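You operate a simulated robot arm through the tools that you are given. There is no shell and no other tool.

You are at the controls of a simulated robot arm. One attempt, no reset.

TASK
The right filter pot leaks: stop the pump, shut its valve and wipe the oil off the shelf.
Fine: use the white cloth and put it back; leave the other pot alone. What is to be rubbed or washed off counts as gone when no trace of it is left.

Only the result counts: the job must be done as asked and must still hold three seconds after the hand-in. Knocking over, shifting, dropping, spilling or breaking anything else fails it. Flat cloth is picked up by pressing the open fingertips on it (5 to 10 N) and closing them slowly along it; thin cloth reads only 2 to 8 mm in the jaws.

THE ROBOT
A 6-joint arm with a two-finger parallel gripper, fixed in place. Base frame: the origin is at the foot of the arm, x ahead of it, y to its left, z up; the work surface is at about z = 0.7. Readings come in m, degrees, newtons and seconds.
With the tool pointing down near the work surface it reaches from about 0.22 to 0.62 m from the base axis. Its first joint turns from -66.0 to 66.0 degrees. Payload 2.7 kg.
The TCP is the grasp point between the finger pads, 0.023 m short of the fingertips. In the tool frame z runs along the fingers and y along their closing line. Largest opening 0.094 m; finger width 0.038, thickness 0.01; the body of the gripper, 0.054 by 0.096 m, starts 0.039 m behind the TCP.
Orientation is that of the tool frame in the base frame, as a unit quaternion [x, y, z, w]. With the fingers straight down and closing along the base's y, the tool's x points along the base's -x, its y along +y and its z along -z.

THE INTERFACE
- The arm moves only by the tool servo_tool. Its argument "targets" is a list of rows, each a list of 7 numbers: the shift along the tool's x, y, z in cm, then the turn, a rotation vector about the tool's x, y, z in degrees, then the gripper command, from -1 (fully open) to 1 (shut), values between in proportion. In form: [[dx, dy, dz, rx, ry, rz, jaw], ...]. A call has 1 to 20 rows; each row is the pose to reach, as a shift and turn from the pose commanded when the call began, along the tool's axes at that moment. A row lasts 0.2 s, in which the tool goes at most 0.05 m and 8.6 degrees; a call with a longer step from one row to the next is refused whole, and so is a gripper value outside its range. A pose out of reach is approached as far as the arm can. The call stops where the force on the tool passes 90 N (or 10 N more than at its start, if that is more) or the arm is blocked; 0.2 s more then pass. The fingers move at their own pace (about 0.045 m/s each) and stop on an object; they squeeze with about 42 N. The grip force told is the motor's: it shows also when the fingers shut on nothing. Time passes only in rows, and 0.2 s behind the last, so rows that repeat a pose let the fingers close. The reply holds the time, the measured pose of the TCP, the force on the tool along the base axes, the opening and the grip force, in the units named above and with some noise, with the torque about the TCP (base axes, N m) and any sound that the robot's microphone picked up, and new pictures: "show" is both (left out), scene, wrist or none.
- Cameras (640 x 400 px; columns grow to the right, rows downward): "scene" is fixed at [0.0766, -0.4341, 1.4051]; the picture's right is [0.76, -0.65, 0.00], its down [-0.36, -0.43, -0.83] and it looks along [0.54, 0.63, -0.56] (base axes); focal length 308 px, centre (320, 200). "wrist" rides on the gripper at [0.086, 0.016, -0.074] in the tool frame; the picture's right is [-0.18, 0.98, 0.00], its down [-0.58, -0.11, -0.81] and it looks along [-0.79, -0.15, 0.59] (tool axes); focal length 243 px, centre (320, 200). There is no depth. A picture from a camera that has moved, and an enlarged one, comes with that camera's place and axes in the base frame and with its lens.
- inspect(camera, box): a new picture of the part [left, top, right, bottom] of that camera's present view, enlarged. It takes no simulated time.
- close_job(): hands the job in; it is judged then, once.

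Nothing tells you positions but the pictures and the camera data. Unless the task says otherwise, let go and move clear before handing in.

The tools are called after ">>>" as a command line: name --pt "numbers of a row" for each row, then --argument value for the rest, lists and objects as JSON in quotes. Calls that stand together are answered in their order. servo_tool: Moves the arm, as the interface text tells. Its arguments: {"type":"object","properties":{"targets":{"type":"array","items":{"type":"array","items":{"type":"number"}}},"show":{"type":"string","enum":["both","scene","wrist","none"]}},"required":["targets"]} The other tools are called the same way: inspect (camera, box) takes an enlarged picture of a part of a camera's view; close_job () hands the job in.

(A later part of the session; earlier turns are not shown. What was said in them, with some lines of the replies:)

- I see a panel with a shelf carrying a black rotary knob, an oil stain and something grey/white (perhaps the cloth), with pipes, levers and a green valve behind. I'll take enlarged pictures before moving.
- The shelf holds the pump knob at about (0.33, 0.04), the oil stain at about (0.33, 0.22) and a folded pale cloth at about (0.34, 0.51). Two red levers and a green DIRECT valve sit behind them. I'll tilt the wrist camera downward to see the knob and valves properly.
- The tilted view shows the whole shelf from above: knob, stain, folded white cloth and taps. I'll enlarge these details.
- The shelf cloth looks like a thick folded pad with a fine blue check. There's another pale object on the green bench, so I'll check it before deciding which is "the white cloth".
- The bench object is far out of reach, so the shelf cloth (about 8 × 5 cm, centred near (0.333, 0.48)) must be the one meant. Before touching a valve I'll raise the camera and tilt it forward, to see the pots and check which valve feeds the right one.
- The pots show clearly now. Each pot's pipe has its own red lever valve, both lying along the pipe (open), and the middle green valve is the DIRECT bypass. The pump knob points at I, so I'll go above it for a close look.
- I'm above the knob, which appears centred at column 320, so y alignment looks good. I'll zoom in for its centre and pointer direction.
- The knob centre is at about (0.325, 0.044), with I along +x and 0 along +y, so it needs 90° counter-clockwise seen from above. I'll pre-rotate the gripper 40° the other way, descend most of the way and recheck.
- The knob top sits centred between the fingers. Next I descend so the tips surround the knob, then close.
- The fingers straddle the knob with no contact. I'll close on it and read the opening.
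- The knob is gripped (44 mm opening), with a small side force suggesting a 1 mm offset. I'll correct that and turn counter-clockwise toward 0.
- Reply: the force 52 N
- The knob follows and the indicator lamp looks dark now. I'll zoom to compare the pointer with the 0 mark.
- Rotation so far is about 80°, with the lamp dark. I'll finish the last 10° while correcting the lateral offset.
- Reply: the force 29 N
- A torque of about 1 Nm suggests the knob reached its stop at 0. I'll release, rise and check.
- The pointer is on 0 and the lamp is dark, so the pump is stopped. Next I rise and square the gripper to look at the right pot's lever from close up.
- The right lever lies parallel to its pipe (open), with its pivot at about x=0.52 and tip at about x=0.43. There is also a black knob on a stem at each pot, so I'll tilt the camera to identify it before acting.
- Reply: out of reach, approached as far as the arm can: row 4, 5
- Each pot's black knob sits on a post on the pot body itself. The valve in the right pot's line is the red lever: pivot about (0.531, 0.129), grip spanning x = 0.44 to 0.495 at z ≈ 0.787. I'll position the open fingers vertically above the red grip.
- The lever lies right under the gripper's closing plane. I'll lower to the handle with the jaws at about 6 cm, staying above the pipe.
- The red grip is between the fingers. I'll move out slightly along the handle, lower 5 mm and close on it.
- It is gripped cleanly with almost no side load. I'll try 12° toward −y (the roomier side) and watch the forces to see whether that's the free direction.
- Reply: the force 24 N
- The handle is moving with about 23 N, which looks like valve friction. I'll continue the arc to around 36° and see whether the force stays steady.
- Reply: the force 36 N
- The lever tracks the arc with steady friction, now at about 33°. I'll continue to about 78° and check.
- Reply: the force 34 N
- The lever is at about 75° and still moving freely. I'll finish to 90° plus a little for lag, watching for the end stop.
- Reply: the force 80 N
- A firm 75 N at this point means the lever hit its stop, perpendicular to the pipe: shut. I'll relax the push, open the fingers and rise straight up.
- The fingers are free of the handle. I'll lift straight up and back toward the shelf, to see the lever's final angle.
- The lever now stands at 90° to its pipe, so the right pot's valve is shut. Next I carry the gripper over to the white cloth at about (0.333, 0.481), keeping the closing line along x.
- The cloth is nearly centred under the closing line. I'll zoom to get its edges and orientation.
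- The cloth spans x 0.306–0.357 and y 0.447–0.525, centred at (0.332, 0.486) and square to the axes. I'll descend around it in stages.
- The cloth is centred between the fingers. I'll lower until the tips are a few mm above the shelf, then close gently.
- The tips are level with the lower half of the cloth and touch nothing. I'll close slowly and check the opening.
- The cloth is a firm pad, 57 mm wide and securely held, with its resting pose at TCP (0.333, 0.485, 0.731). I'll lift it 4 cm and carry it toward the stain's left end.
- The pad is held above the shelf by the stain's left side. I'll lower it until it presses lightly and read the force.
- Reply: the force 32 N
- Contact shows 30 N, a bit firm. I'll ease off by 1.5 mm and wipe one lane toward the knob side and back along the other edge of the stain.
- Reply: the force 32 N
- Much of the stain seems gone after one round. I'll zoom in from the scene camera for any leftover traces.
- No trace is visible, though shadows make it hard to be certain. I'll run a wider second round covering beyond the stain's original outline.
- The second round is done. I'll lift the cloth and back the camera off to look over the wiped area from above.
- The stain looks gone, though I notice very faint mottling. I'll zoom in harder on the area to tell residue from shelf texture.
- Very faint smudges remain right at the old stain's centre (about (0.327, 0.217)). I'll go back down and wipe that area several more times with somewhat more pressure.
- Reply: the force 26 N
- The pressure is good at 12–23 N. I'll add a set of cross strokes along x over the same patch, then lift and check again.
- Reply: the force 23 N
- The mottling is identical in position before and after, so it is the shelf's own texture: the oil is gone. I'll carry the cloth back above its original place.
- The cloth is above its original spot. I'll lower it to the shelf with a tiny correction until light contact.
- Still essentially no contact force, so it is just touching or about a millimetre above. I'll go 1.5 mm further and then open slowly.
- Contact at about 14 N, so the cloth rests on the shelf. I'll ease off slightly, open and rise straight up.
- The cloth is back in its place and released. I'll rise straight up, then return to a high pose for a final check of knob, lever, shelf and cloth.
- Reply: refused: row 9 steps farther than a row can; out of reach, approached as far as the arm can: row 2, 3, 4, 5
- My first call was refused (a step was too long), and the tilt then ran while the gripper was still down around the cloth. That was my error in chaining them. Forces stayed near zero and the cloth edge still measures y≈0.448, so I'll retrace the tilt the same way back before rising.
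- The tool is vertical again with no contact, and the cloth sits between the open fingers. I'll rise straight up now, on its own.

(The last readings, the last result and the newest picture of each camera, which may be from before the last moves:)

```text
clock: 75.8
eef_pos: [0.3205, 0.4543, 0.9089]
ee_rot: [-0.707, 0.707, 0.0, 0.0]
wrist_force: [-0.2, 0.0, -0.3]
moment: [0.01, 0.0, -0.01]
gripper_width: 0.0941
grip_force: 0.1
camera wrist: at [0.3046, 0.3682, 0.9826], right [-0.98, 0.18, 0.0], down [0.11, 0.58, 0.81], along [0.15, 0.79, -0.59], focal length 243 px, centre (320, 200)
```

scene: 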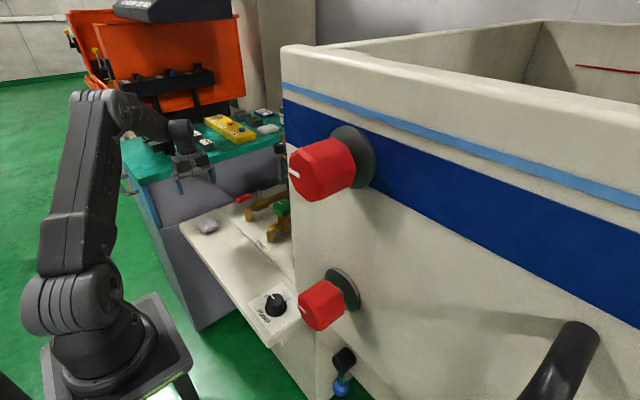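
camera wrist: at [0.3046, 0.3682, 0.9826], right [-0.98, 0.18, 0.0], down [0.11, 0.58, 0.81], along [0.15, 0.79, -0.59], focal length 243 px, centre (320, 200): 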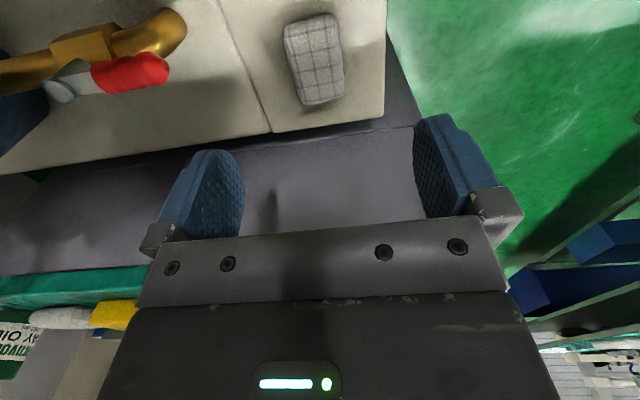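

The cloth is back at its original place within about 2–3 mm. I'll compare it in the scene zoom, then move to a high pose for the final check.

>>> inspect --camera "scene" --box '[185, 205, 235, 245]'

>>> servo_tool --pt "2.5 0 -2 0 0 7 -1" --pt "5 0 -4 0 0 14 -1" --pt "7.5 0 -6 0 0 21 -1" --pt "10 0 -8 0 0 28 -1" --pt "12.5 0.3 -10 0 0 35 -1" --pt "15 0.6 -12 0 0 42 -1" --pt "17.5 0.9 -14 0 0 49 -1" --pt "20 1.2 -16 0 0 56 -1" --pt "22 1.5 -18 0 0 63 -1" --pt "23.5 1.5 -19 0 0 70 -1" --pt "23.5 1.5 -19 0 0 77 -1" --pt "23.5 1.5 -19 0 0 84 -1" --pt "23.5 1.5 -19 0 0 90 -1" --pt "23.5 1.5 -19 0 0 90 -1"

```text
10.00 times, centred on (210, 225) of scene
camera zoom: at [0.0766, -0.4341, 1.4051], right [0.76, -0.65, 0.0], down [-0.36, -0.43, -0.83], along [0.54, 0.63, -0.56], focal length 3084 px, centre (1420, -50)
```

zoom: 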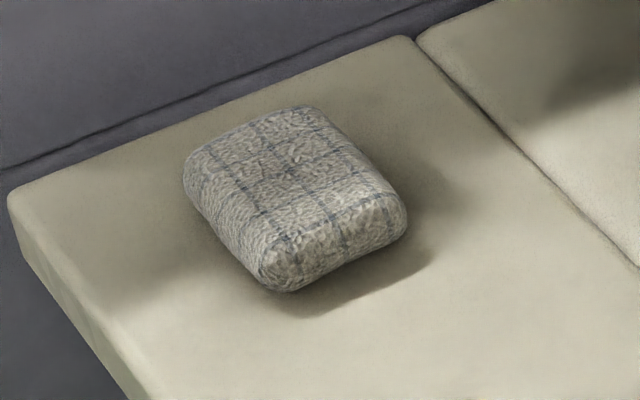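

```text
clock: 78.8
eef_pos: [0.3037, 0.2202, 1.0983]
ee_rot: [0.001, 1.0, -0.001, 0.0]
wrist_force: [-0.1, -0.1, 0.6]
moment: [0.02, 0.0, 0.0]
gripper_width: 0.0943
grip_force: 0.1
camera wrist: at [0.2186, 0.2373, 1.1722], right [0.19, 0.98, 0.0], down [0.58, -0.11, 0.81], along [0.79, -0.15, -0.59], focal length 243 px, centre (320, 200)
```

scene: 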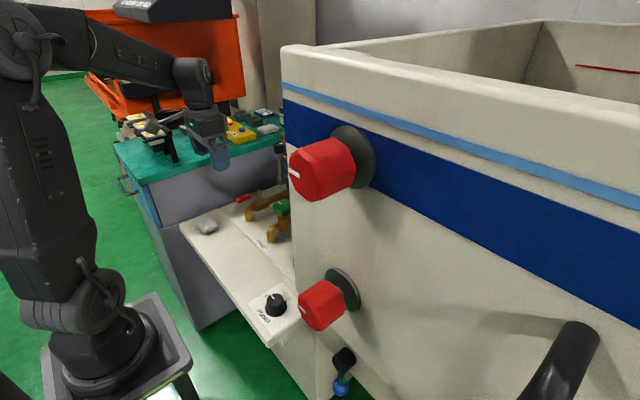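
wrist: 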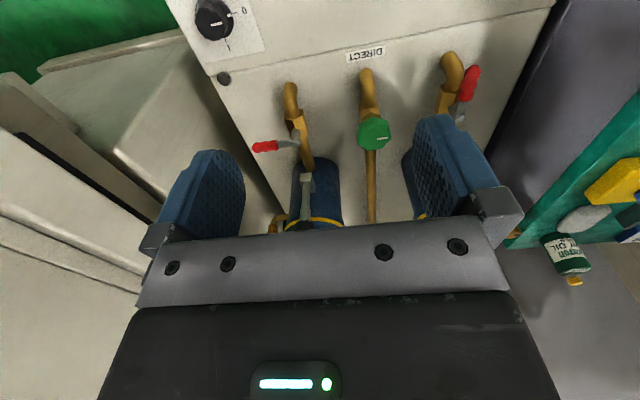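

>>> inspect --camera "wrist" --box '[160, 0, 500, 210]'

>>> inspect --camera "wrist" --box '[180, 0, 280, 95]'

>>> servo_tool --pt "0 0 0 0 8 0 -1" --pt "0 0 0 0 16 0 -1" --pt "0 0 0 0 24 0 -1" --pt "0 0 0 0 30 0 -1" --pt "0 0 0 0 30 0 -1" --show "wrist"

>>> inspect --camera "wrist" --box '[210, 80, 410, 205]'

```text
1.88 times, centred on (330, 105) of wrist
camera zoom: at [0.2186, 0.2373, 1.1722], right [0.19, 0.98, 0.0], down [0.58, -0.11, 0.81], along [0.79, -0.15, -0.59], focal length 457 px, centre (301, 379)
```

zoom: 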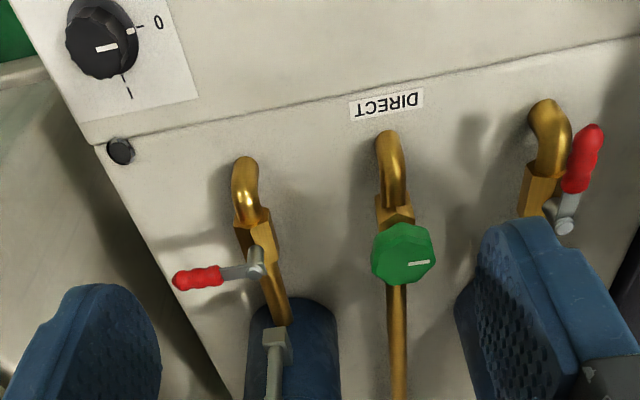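

```text
4.21 times, centred on (230, 48) of wrist
camera zoom: at [0.2186, 0.2373, 1.1722], right [0.19, 0.98, 0.0], down [0.58, -0.11, 0.81], along [0.79, -0.15, -0.59], focal length 1022 px, centre (699, 842)
```

zoom: 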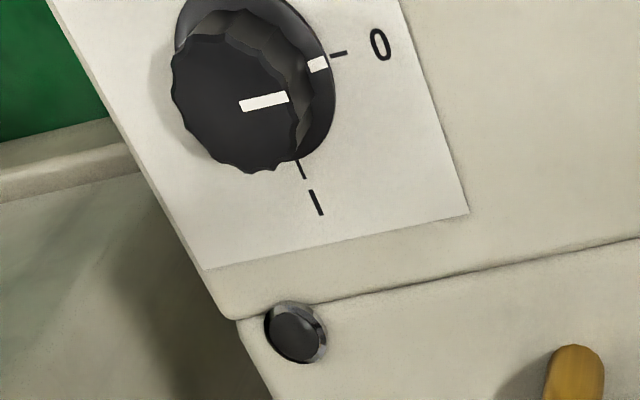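

```text
clock: 80.0
eef_pos: [0.305, 0.2212, 1.0988]
ee_rot: [0.0, 0.966, -0.001, -0.26]
wrist_force: [-0.1, -1.1, -0.6]
moment: [0.01, 0.0, 0.01]
gripper_width: 0.0941
grip_force: 0.1
camera wrist: at [0.2676, 0.2372, 1.2059], right [0.16, 0.98, -0.09], down [0.91, -0.11, 0.41], along [0.39, -0.15, -0.91], focal length 243 px, centre (320, 200)
```

wrist: 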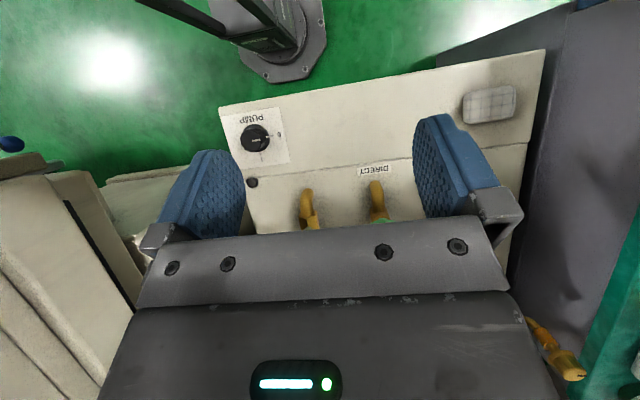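

```text
3.20 times, centred on (310, 142) of wrist
camera zoom: at [0.2676, 0.2372, 1.2059], right [0.16, 0.98, -0.09], down [0.91, -0.11, 0.41], along [0.39, -0.15, -0.91], focal length 776 px, centre (352, 384)
```

zoom: 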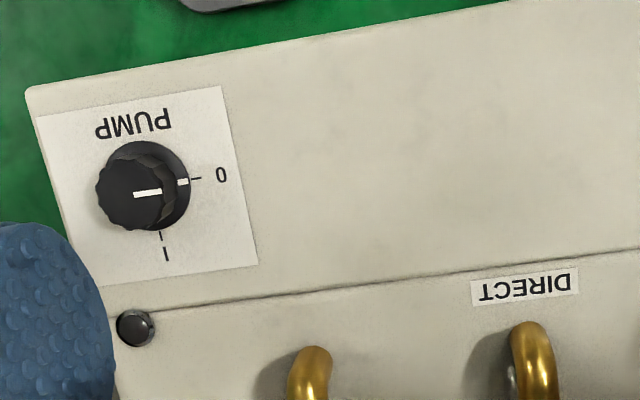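

The knob is on 0 with the lamp off, the lever is perpendicular and the cloth is back. I'll take one last strong zoom of the former stain area for any residue, comparing it with bare shelf nearby.

>>> inspect --camera "wrist" --box '[295, 95, 385, 151]'

>>> inspect --camera "wrist" --box '[370, 60, 460, 116]'

>>> inspect --camera "scene" --box '[190, 205, 310, 345]'

```text
7.11 times, centred on (340, 123) of wrist
camera zoom: at [0.2676, 0.2372, 1.2059], right [0.16, 0.98, -0.09], down [0.91, -0.11, 0.41], along [0.39, -0.15, -0.91], focal length 1725 px, centre (178, 748)
```

zoom: 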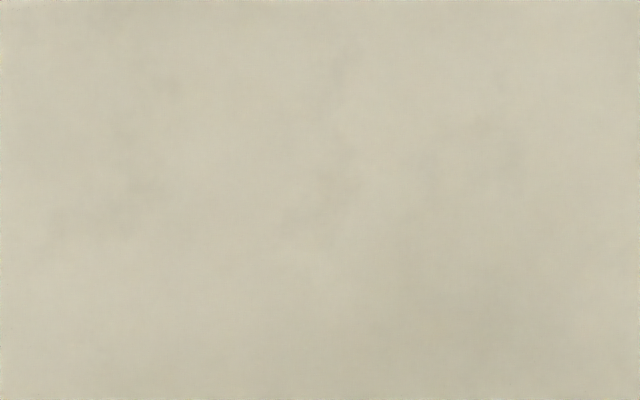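

```text
7.11 times, centred on (415, 88) of wrist
camera zoom: at [0.2676, 0.2372, 1.2059], right [0.16, 0.98, -0.09], down [0.91, -0.11, 0.41], along [0.39, -0.15, -0.91], focal length 1725 px, centre (-356, 996)
```

zoom: 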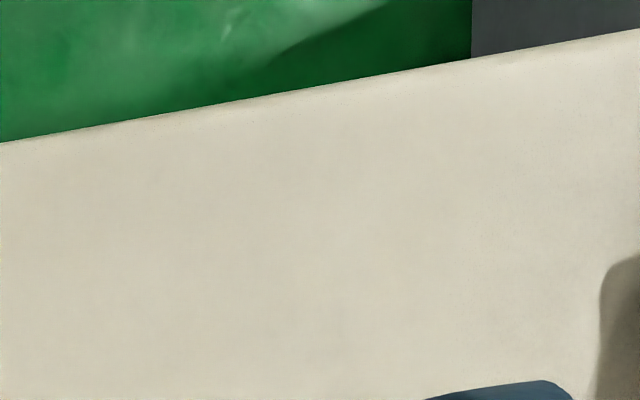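

```text
2.86 times, centred on (250, 275) of scene
camera zoom: at [0.0766, -0.4341, 1.4051], right [0.76, -0.65, 0.0], down [-0.36, -0.43, -0.83], along [0.54, 0.63, -0.56], focal length 881 px, centre (520, -14)
```

zoom: 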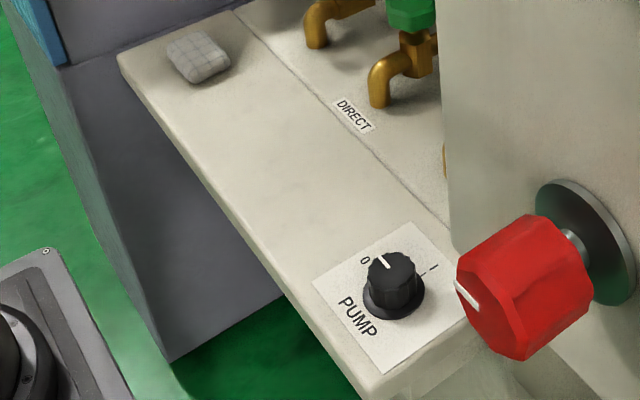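

The shelf looks clean, but I want to be sure the faint mottling isn't residue. I'll compare it with clearly untouched shelf regions at the same zoom.

>>> inspect --camera "scene" --box '[225, 250, 265, 285]'

>>> inspect --camera "scene" --box '[205, 225, 245, 260]'

>>> inspect --camera "wrist" --box '[260, 85, 420, 185]'

```text
11.43 times, centred on (245, 268) of scene
camera zoom: at [0.0766, -0.4341, 1.4051], right [0.76, -0.65, 0.0], down [-0.36, -0.43, -0.83], along [0.54, 0.63, -0.56], focal length 3524 px, centre (1177, -571)
```

zoom: 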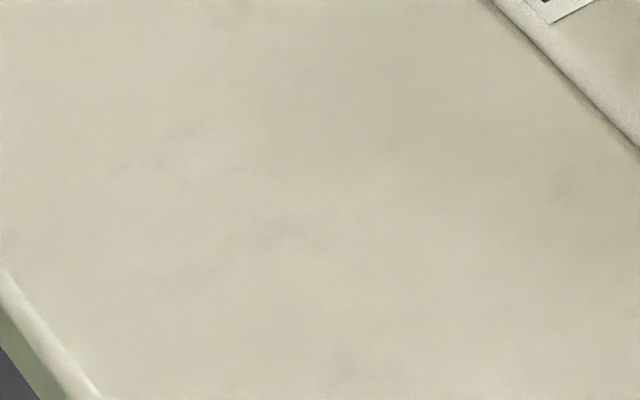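

```text
11.43 times, centred on (225, 242) of scene
camera zoom: at [0.0766, -0.4341, 1.4051], right [0.76, -0.65, 0.0], down [-0.36, -0.43, -0.83], along [0.54, 0.63, -0.56], focal length 3524 px, centre (1406, -286)
```

zoom: 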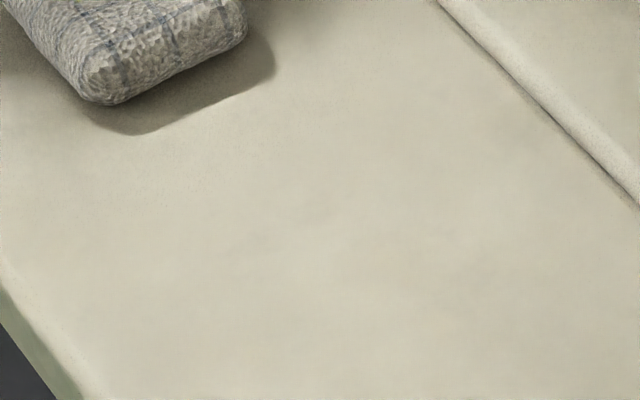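

```text
4.00 times, centred on (340, 135) of wrist
camera zoom: at [0.2676, 0.2372, 1.2059], right [0.16, 0.98, -0.09], down [0.91, -0.11, 0.41], along [0.39, -0.15, -0.91], focal length 970 px, centre (240, 460)
```

zoom: 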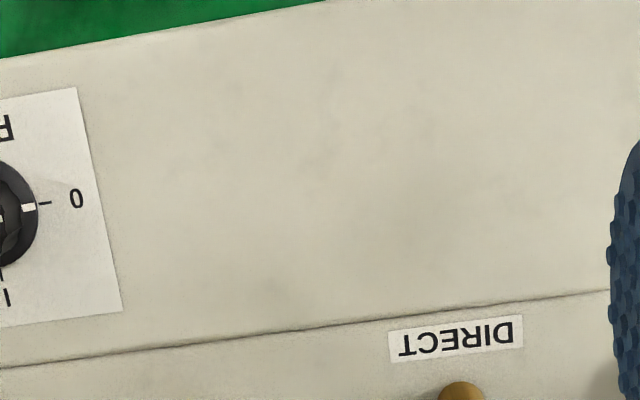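

Equally faint mottling shows at about (0.34, 0.37), which the oil and the cloth never reached, so it is the shelf's finish and no oil is left. The pump is at 0, the right valve is shut, the cloth is back and the arm is clear, so I'm handing in.

>>> close_job

```text
The job is handed in.
```

I've handed the job in. I see the pump stopped, the right pot's valve shut, no oil left on the shelf and the white cloth back in its place.

- **Pump:** the knob points at 0 and the indicator lamp is dark.
- **Valve:** the right pot's red lever is at its stop, square across its pipe. I didn't touch the left pot or the green DIRECT valve.
- **Oil:** after repeated wiping, the only marks left are faint mottling. The same mottling shows where neither the oil nor the cloth reached, so I take it to be the shelf's finish.
- **Cloth:** it lies within about 3 mm of where it started, in the same orientation.

I made one mistake. A rising move was refused, so the gripper tilt I had queued behind it ran while the fingers were still down around the cloth. The forces stayed near zero and the cloth didn't measurably move, so I backed out the same way before rising.
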